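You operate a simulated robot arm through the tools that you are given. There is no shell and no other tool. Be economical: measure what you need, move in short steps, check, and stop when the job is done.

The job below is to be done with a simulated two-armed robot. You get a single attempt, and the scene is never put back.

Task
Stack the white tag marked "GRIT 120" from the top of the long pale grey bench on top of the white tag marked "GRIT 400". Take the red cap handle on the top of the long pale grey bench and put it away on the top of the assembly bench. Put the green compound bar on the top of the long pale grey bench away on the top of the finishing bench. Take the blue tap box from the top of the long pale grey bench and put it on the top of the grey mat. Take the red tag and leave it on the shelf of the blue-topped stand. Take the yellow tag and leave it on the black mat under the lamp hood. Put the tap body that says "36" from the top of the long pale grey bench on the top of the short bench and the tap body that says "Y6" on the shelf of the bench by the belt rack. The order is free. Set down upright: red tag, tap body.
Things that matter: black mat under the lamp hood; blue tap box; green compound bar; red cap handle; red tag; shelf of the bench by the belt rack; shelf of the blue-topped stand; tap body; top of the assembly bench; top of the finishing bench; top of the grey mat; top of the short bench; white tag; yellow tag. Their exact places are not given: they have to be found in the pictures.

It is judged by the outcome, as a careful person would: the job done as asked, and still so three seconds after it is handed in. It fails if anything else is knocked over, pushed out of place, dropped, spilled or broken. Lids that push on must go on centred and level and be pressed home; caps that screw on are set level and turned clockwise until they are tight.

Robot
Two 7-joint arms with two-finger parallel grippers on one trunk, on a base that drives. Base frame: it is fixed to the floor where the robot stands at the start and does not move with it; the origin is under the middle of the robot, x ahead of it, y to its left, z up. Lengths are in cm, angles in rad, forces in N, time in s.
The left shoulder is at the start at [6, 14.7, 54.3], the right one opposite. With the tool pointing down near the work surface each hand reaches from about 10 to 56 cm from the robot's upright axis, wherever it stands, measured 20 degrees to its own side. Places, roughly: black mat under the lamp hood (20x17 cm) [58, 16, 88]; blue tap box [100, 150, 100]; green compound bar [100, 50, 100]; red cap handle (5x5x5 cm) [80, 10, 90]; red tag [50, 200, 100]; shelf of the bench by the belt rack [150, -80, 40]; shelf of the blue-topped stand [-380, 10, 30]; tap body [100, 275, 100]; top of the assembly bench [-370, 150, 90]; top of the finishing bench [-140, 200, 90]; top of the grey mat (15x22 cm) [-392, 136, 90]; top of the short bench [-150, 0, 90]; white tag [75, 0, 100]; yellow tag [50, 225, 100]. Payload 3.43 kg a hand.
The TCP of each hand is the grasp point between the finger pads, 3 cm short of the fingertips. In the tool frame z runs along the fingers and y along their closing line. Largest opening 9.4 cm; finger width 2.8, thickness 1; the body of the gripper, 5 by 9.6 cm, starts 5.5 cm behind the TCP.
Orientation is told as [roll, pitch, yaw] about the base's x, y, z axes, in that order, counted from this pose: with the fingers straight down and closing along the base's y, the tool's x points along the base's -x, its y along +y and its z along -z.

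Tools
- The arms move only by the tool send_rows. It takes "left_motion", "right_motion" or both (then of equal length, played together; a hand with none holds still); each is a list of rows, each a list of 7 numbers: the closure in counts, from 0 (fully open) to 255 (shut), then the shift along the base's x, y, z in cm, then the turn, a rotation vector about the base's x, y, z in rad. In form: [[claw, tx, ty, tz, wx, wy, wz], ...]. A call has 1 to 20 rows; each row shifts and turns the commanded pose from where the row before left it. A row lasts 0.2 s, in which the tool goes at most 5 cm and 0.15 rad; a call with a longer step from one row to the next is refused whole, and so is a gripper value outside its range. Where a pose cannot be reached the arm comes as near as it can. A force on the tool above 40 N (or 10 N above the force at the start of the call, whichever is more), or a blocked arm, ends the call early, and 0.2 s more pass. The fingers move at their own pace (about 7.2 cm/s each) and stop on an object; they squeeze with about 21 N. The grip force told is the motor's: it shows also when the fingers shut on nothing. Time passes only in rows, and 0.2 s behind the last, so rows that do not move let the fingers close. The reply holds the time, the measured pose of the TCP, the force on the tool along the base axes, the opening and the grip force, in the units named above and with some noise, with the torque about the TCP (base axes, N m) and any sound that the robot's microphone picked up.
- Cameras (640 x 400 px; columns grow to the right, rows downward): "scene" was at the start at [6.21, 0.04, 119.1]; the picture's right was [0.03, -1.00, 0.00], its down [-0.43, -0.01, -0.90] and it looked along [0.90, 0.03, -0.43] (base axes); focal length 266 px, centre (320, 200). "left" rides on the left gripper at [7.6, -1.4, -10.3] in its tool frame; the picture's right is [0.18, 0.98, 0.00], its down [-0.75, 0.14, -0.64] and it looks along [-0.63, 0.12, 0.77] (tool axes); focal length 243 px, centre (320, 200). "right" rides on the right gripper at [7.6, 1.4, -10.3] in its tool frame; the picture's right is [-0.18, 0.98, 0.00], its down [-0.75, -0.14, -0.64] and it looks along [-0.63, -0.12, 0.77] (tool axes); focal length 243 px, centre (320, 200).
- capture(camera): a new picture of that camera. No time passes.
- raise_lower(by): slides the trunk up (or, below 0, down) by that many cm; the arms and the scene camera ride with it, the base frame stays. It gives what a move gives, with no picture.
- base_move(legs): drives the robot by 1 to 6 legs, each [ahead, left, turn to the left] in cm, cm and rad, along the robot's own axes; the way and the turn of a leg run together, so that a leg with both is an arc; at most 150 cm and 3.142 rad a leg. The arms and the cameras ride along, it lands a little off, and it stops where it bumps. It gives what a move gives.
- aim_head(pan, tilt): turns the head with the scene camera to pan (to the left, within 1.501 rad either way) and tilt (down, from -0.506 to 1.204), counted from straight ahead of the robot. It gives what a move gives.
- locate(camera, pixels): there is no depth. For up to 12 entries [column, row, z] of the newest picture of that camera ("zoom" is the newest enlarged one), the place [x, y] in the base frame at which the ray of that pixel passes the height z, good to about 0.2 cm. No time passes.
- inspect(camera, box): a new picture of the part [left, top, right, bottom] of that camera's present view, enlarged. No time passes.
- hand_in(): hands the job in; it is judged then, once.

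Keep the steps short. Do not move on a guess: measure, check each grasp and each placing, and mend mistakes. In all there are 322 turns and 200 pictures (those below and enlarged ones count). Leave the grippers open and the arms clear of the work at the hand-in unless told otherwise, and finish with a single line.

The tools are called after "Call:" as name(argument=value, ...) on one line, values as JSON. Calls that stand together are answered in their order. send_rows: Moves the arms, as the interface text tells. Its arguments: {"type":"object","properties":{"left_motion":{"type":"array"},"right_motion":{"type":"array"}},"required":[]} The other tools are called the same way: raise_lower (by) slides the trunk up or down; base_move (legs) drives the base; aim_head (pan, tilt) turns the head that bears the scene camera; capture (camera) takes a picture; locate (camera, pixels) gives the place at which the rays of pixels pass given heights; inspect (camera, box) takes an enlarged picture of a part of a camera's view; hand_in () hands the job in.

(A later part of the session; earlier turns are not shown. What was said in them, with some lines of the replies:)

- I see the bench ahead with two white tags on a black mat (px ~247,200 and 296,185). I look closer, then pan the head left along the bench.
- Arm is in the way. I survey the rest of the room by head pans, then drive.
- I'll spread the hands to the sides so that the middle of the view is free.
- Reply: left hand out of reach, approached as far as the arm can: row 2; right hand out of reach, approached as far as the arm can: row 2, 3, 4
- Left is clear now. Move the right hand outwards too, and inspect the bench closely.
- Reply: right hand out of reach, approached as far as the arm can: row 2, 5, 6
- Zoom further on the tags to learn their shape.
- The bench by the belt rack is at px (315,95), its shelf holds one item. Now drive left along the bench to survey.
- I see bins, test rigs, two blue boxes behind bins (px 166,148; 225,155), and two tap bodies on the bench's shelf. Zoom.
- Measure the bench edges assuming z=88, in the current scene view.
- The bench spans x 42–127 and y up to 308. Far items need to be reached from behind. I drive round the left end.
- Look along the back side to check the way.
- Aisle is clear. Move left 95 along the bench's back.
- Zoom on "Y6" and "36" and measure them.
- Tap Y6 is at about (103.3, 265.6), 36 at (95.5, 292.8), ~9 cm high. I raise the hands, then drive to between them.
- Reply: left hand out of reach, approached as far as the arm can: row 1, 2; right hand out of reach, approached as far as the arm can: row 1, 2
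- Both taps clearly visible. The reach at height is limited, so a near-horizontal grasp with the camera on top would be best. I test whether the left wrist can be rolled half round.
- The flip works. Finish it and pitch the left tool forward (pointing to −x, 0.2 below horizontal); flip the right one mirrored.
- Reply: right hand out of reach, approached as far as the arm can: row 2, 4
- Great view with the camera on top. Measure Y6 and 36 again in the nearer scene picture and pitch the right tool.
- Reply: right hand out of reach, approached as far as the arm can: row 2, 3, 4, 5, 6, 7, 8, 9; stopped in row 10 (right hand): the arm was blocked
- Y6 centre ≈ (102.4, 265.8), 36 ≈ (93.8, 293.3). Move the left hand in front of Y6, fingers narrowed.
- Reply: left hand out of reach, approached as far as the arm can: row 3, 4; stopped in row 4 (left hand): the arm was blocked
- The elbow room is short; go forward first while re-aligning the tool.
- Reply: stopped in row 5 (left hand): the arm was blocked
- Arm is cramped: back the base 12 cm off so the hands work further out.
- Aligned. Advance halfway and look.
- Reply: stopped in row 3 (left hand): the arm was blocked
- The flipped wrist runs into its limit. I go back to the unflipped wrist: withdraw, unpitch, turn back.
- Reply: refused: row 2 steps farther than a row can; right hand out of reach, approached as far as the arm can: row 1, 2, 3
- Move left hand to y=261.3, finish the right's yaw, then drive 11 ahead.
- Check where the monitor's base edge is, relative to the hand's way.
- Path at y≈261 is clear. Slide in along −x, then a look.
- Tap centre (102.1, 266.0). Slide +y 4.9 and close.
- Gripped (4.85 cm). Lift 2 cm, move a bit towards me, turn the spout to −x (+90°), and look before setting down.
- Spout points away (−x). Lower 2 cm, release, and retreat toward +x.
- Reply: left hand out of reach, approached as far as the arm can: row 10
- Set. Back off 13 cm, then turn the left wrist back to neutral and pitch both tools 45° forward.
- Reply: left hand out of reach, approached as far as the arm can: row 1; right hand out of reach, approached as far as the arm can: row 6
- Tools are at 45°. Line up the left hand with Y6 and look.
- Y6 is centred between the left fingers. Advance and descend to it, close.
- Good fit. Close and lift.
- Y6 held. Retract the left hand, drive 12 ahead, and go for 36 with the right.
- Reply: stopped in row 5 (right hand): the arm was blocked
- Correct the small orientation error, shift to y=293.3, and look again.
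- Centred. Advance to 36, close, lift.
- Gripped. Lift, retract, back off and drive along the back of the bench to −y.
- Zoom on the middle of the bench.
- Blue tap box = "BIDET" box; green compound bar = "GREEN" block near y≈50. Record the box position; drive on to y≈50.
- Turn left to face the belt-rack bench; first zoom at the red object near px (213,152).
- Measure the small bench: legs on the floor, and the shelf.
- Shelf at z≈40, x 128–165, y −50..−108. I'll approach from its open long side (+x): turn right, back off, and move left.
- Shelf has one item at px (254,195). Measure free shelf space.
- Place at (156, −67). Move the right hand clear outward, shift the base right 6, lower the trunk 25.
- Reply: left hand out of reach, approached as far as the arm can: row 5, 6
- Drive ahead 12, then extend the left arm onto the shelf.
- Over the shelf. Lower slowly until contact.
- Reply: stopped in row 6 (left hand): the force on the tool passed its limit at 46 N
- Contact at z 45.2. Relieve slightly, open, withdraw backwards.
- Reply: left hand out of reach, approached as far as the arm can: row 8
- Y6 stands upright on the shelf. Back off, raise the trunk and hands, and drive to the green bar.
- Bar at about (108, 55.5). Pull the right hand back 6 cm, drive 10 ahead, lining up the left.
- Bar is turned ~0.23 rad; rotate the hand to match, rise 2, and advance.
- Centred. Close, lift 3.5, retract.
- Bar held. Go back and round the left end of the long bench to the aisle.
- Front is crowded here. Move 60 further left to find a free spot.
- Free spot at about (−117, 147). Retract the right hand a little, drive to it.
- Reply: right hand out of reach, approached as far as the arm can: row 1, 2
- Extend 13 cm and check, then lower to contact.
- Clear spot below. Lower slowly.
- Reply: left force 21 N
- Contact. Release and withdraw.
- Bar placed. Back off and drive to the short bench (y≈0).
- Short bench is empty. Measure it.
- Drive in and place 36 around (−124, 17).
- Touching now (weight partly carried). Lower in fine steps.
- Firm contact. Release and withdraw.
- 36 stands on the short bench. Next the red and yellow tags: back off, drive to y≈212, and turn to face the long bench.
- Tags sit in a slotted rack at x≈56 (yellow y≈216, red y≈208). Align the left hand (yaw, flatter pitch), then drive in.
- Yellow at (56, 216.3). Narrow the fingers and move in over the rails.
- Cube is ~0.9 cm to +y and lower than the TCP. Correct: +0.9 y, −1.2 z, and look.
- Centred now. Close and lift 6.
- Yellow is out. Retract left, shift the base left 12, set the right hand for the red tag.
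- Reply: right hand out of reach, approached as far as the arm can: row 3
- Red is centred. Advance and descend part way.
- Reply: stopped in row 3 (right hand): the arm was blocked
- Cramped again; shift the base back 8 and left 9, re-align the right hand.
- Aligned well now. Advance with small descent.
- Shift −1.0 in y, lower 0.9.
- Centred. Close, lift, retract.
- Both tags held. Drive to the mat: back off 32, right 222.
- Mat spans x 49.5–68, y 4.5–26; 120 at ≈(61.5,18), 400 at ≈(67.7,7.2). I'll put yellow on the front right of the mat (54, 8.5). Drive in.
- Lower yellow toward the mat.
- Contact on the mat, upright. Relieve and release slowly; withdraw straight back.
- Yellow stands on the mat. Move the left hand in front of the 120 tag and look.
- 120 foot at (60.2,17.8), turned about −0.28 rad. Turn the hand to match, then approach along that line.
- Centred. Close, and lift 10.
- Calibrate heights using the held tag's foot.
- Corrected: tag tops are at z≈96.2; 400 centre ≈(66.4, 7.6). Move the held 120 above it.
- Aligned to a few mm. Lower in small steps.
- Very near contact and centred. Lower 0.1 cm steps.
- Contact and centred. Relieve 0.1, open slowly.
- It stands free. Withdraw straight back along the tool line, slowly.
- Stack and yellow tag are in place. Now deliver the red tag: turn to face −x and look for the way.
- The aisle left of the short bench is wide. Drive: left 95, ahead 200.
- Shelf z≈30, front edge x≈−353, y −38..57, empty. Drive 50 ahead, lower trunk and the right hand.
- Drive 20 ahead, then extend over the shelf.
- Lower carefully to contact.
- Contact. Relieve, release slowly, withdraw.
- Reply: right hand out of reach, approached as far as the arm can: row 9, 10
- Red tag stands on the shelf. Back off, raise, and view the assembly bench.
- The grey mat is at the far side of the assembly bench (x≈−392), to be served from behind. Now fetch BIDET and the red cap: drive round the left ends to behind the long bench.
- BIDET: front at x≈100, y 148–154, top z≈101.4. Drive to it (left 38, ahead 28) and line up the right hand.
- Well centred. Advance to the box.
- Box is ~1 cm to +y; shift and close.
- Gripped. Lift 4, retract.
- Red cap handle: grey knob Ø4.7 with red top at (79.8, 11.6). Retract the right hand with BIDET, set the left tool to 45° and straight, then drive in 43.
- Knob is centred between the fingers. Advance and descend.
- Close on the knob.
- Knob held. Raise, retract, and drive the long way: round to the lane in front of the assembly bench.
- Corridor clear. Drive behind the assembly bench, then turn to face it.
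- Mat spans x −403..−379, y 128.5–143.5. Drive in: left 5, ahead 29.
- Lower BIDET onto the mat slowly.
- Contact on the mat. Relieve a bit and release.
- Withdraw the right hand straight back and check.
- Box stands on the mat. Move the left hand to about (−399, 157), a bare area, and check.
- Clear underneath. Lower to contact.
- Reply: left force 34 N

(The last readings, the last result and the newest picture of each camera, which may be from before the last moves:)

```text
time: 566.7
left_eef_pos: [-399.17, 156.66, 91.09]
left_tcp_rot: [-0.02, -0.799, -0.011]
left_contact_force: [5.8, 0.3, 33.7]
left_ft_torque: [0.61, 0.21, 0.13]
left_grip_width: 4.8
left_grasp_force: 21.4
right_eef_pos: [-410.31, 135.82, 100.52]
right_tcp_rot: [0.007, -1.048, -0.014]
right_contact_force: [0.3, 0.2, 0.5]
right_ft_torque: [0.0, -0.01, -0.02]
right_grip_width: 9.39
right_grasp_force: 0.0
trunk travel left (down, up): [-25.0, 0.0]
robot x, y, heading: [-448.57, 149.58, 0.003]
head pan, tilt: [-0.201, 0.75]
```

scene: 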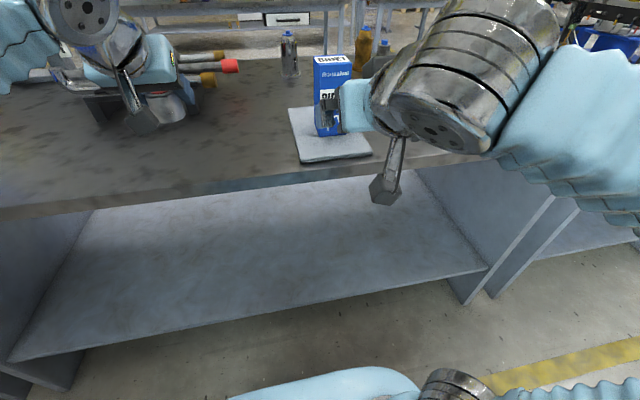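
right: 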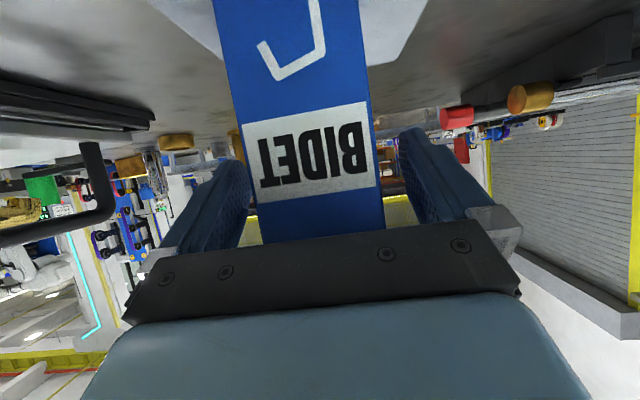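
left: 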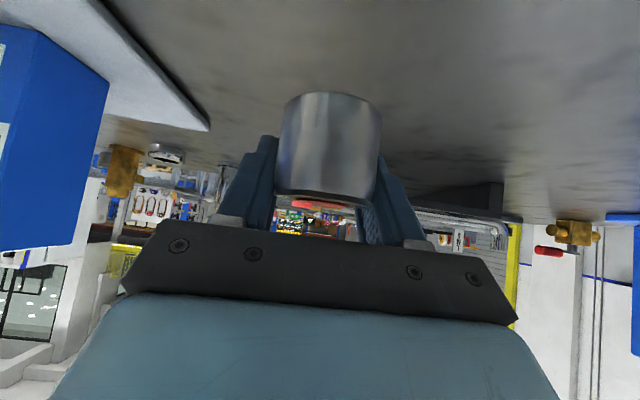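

Firm contact. Relieve, release, withdraw.

Call:
send_rows(left_motion=[[255, 0, 0, 0.25, 0, 0, 0], [140, 0, 0, 0, 0, 0, 0], [110, 0, 0, 0, 0, 0, 0], [60, 0, 0, 0, 0, 0, 0], [0, 0, 0, 0, 0, 0, 0], [0, -1.5, 0, 1.5, 0, 0, 0], [0, -3, 0, 3, 0, 0, 0], [0, -3, 0, 3, 0, 0, 0], [0, -3, 1, 1, 0, 0, 0]])

Call:
capture(camera="left")

Call:
base_move(legs=[[-35, 0, 0]])

Call:
aim_head(pan=0.0, tilt=0.55)

Call:
inspect(camera="scene", box=[200, 70, 440, 200])

```text
time: 568.7
left_eef_pos: [-409.42, 157.74, 99.44]
left_tcp_rot: [-0.023, -0.789, -0.009]
left_contact_force: [0.0, -0.2, -0.1]
left_ft_torque: [0.01, -0.01, -0.01]
left_grip_width: 9.4
left_grasp_force: 0.1
right_eef_pos: [-410.25, 136.02, 100.38]
right_tcp_rot: [0.005, -1.046, -0.014]
right_contact_force: [0.1, 0.1, -0.3]
right_ft_torque: [0.02, -0.02, -0.02]
right_grip_width: 9.41
right_grasp_force: 0.1
trunk travel left (down, up): [-25.0, 0.0]
robot x, y, heading: [-448.18, 149.77, -0.003]
head pan, tilt: [-0.201, 0.75]
```

```text
38 pictures are left
```

left: 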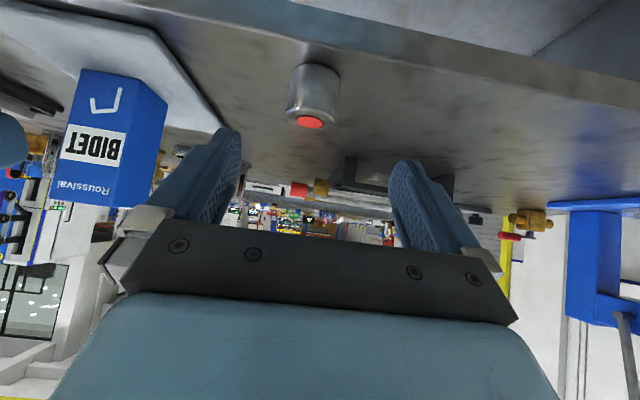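

```text
time: 571.0
left_eef_pos: [-444.76, 157.61, 99.43]
left_tcp_rot: [-0.023, -0.79, -0.013]
left_contact_force: [-0.6, 0.0, 0.1]
left_ft_torque: [0.05, 0.0, 0.0]
left_grip_width: 9.41
left_grasp_force: 0.1
right_eef_pos: [-445.54, 135.82, 100.31]
right_tcp_rot: [0.003, -1.045, -0.017]
right_contact_force: [-0.8, -0.4, 0.1]
right_ft_torque: [-0.02, 0.0, -0.02]
right_grip_width: 9.38
right_grasp_force: 0.0
trunk travel left (down, up): [-25.0, 0.0]
robot x, y, heading: [-483.54, 149.74, -0.003]
head pan, tilt: [-0.201, 0.75]
```

```text
time: 571.8
left_eef_pos: [-444.63, 157.6, 99.35]
left_tcp_rot: [-0.023, -0.791, -0.012]
left_contact_force: [-0.2, 0.5, -0.2]
left_ft_torque: [0.0, -0.02, 0.0]
left_grip_width: 9.43
left_grasp_force: 0.1
right_eef_pos: [-445.43, 135.78, 100.26]
right_tcp_rot: [0.007, -1.047, -0.017]
right_contact_force: [0.3, -0.9, 0.0]
right_ft_torque: [0.02, 0.01, 0.02]
right_grip_width: 9.38
right_grasp_force: 0.0
trunk travel left (down, up): [-25.0, 0.0]
robot x, y, heading: [-483.68, 149.73, -0.006]
head pan, tilt: [0.0, 0.55]
```

```text
2.67 times, centred on (320, 135) of scene
```

zoom: 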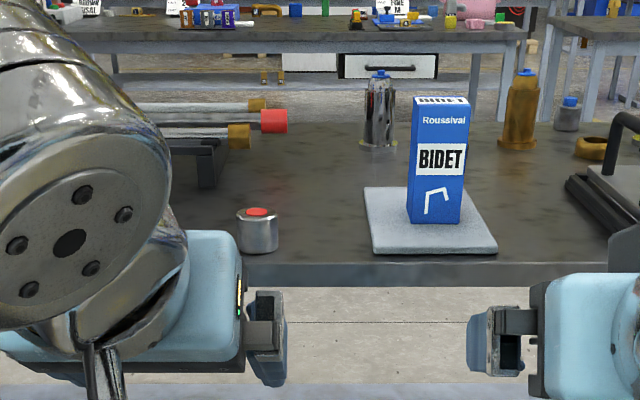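

Everything is in place: the knob and the box stand on the assembly bench and mat, and both grippers are open and clear. I hand in now.

Call:
hand_in()

```text
The job is handed in.
```

All eight moves are finished and the job is handed in; I saw each item standing in place after its release, but did not go back to recheck the tag stack or the yellow tag after my later pick-up behind them.
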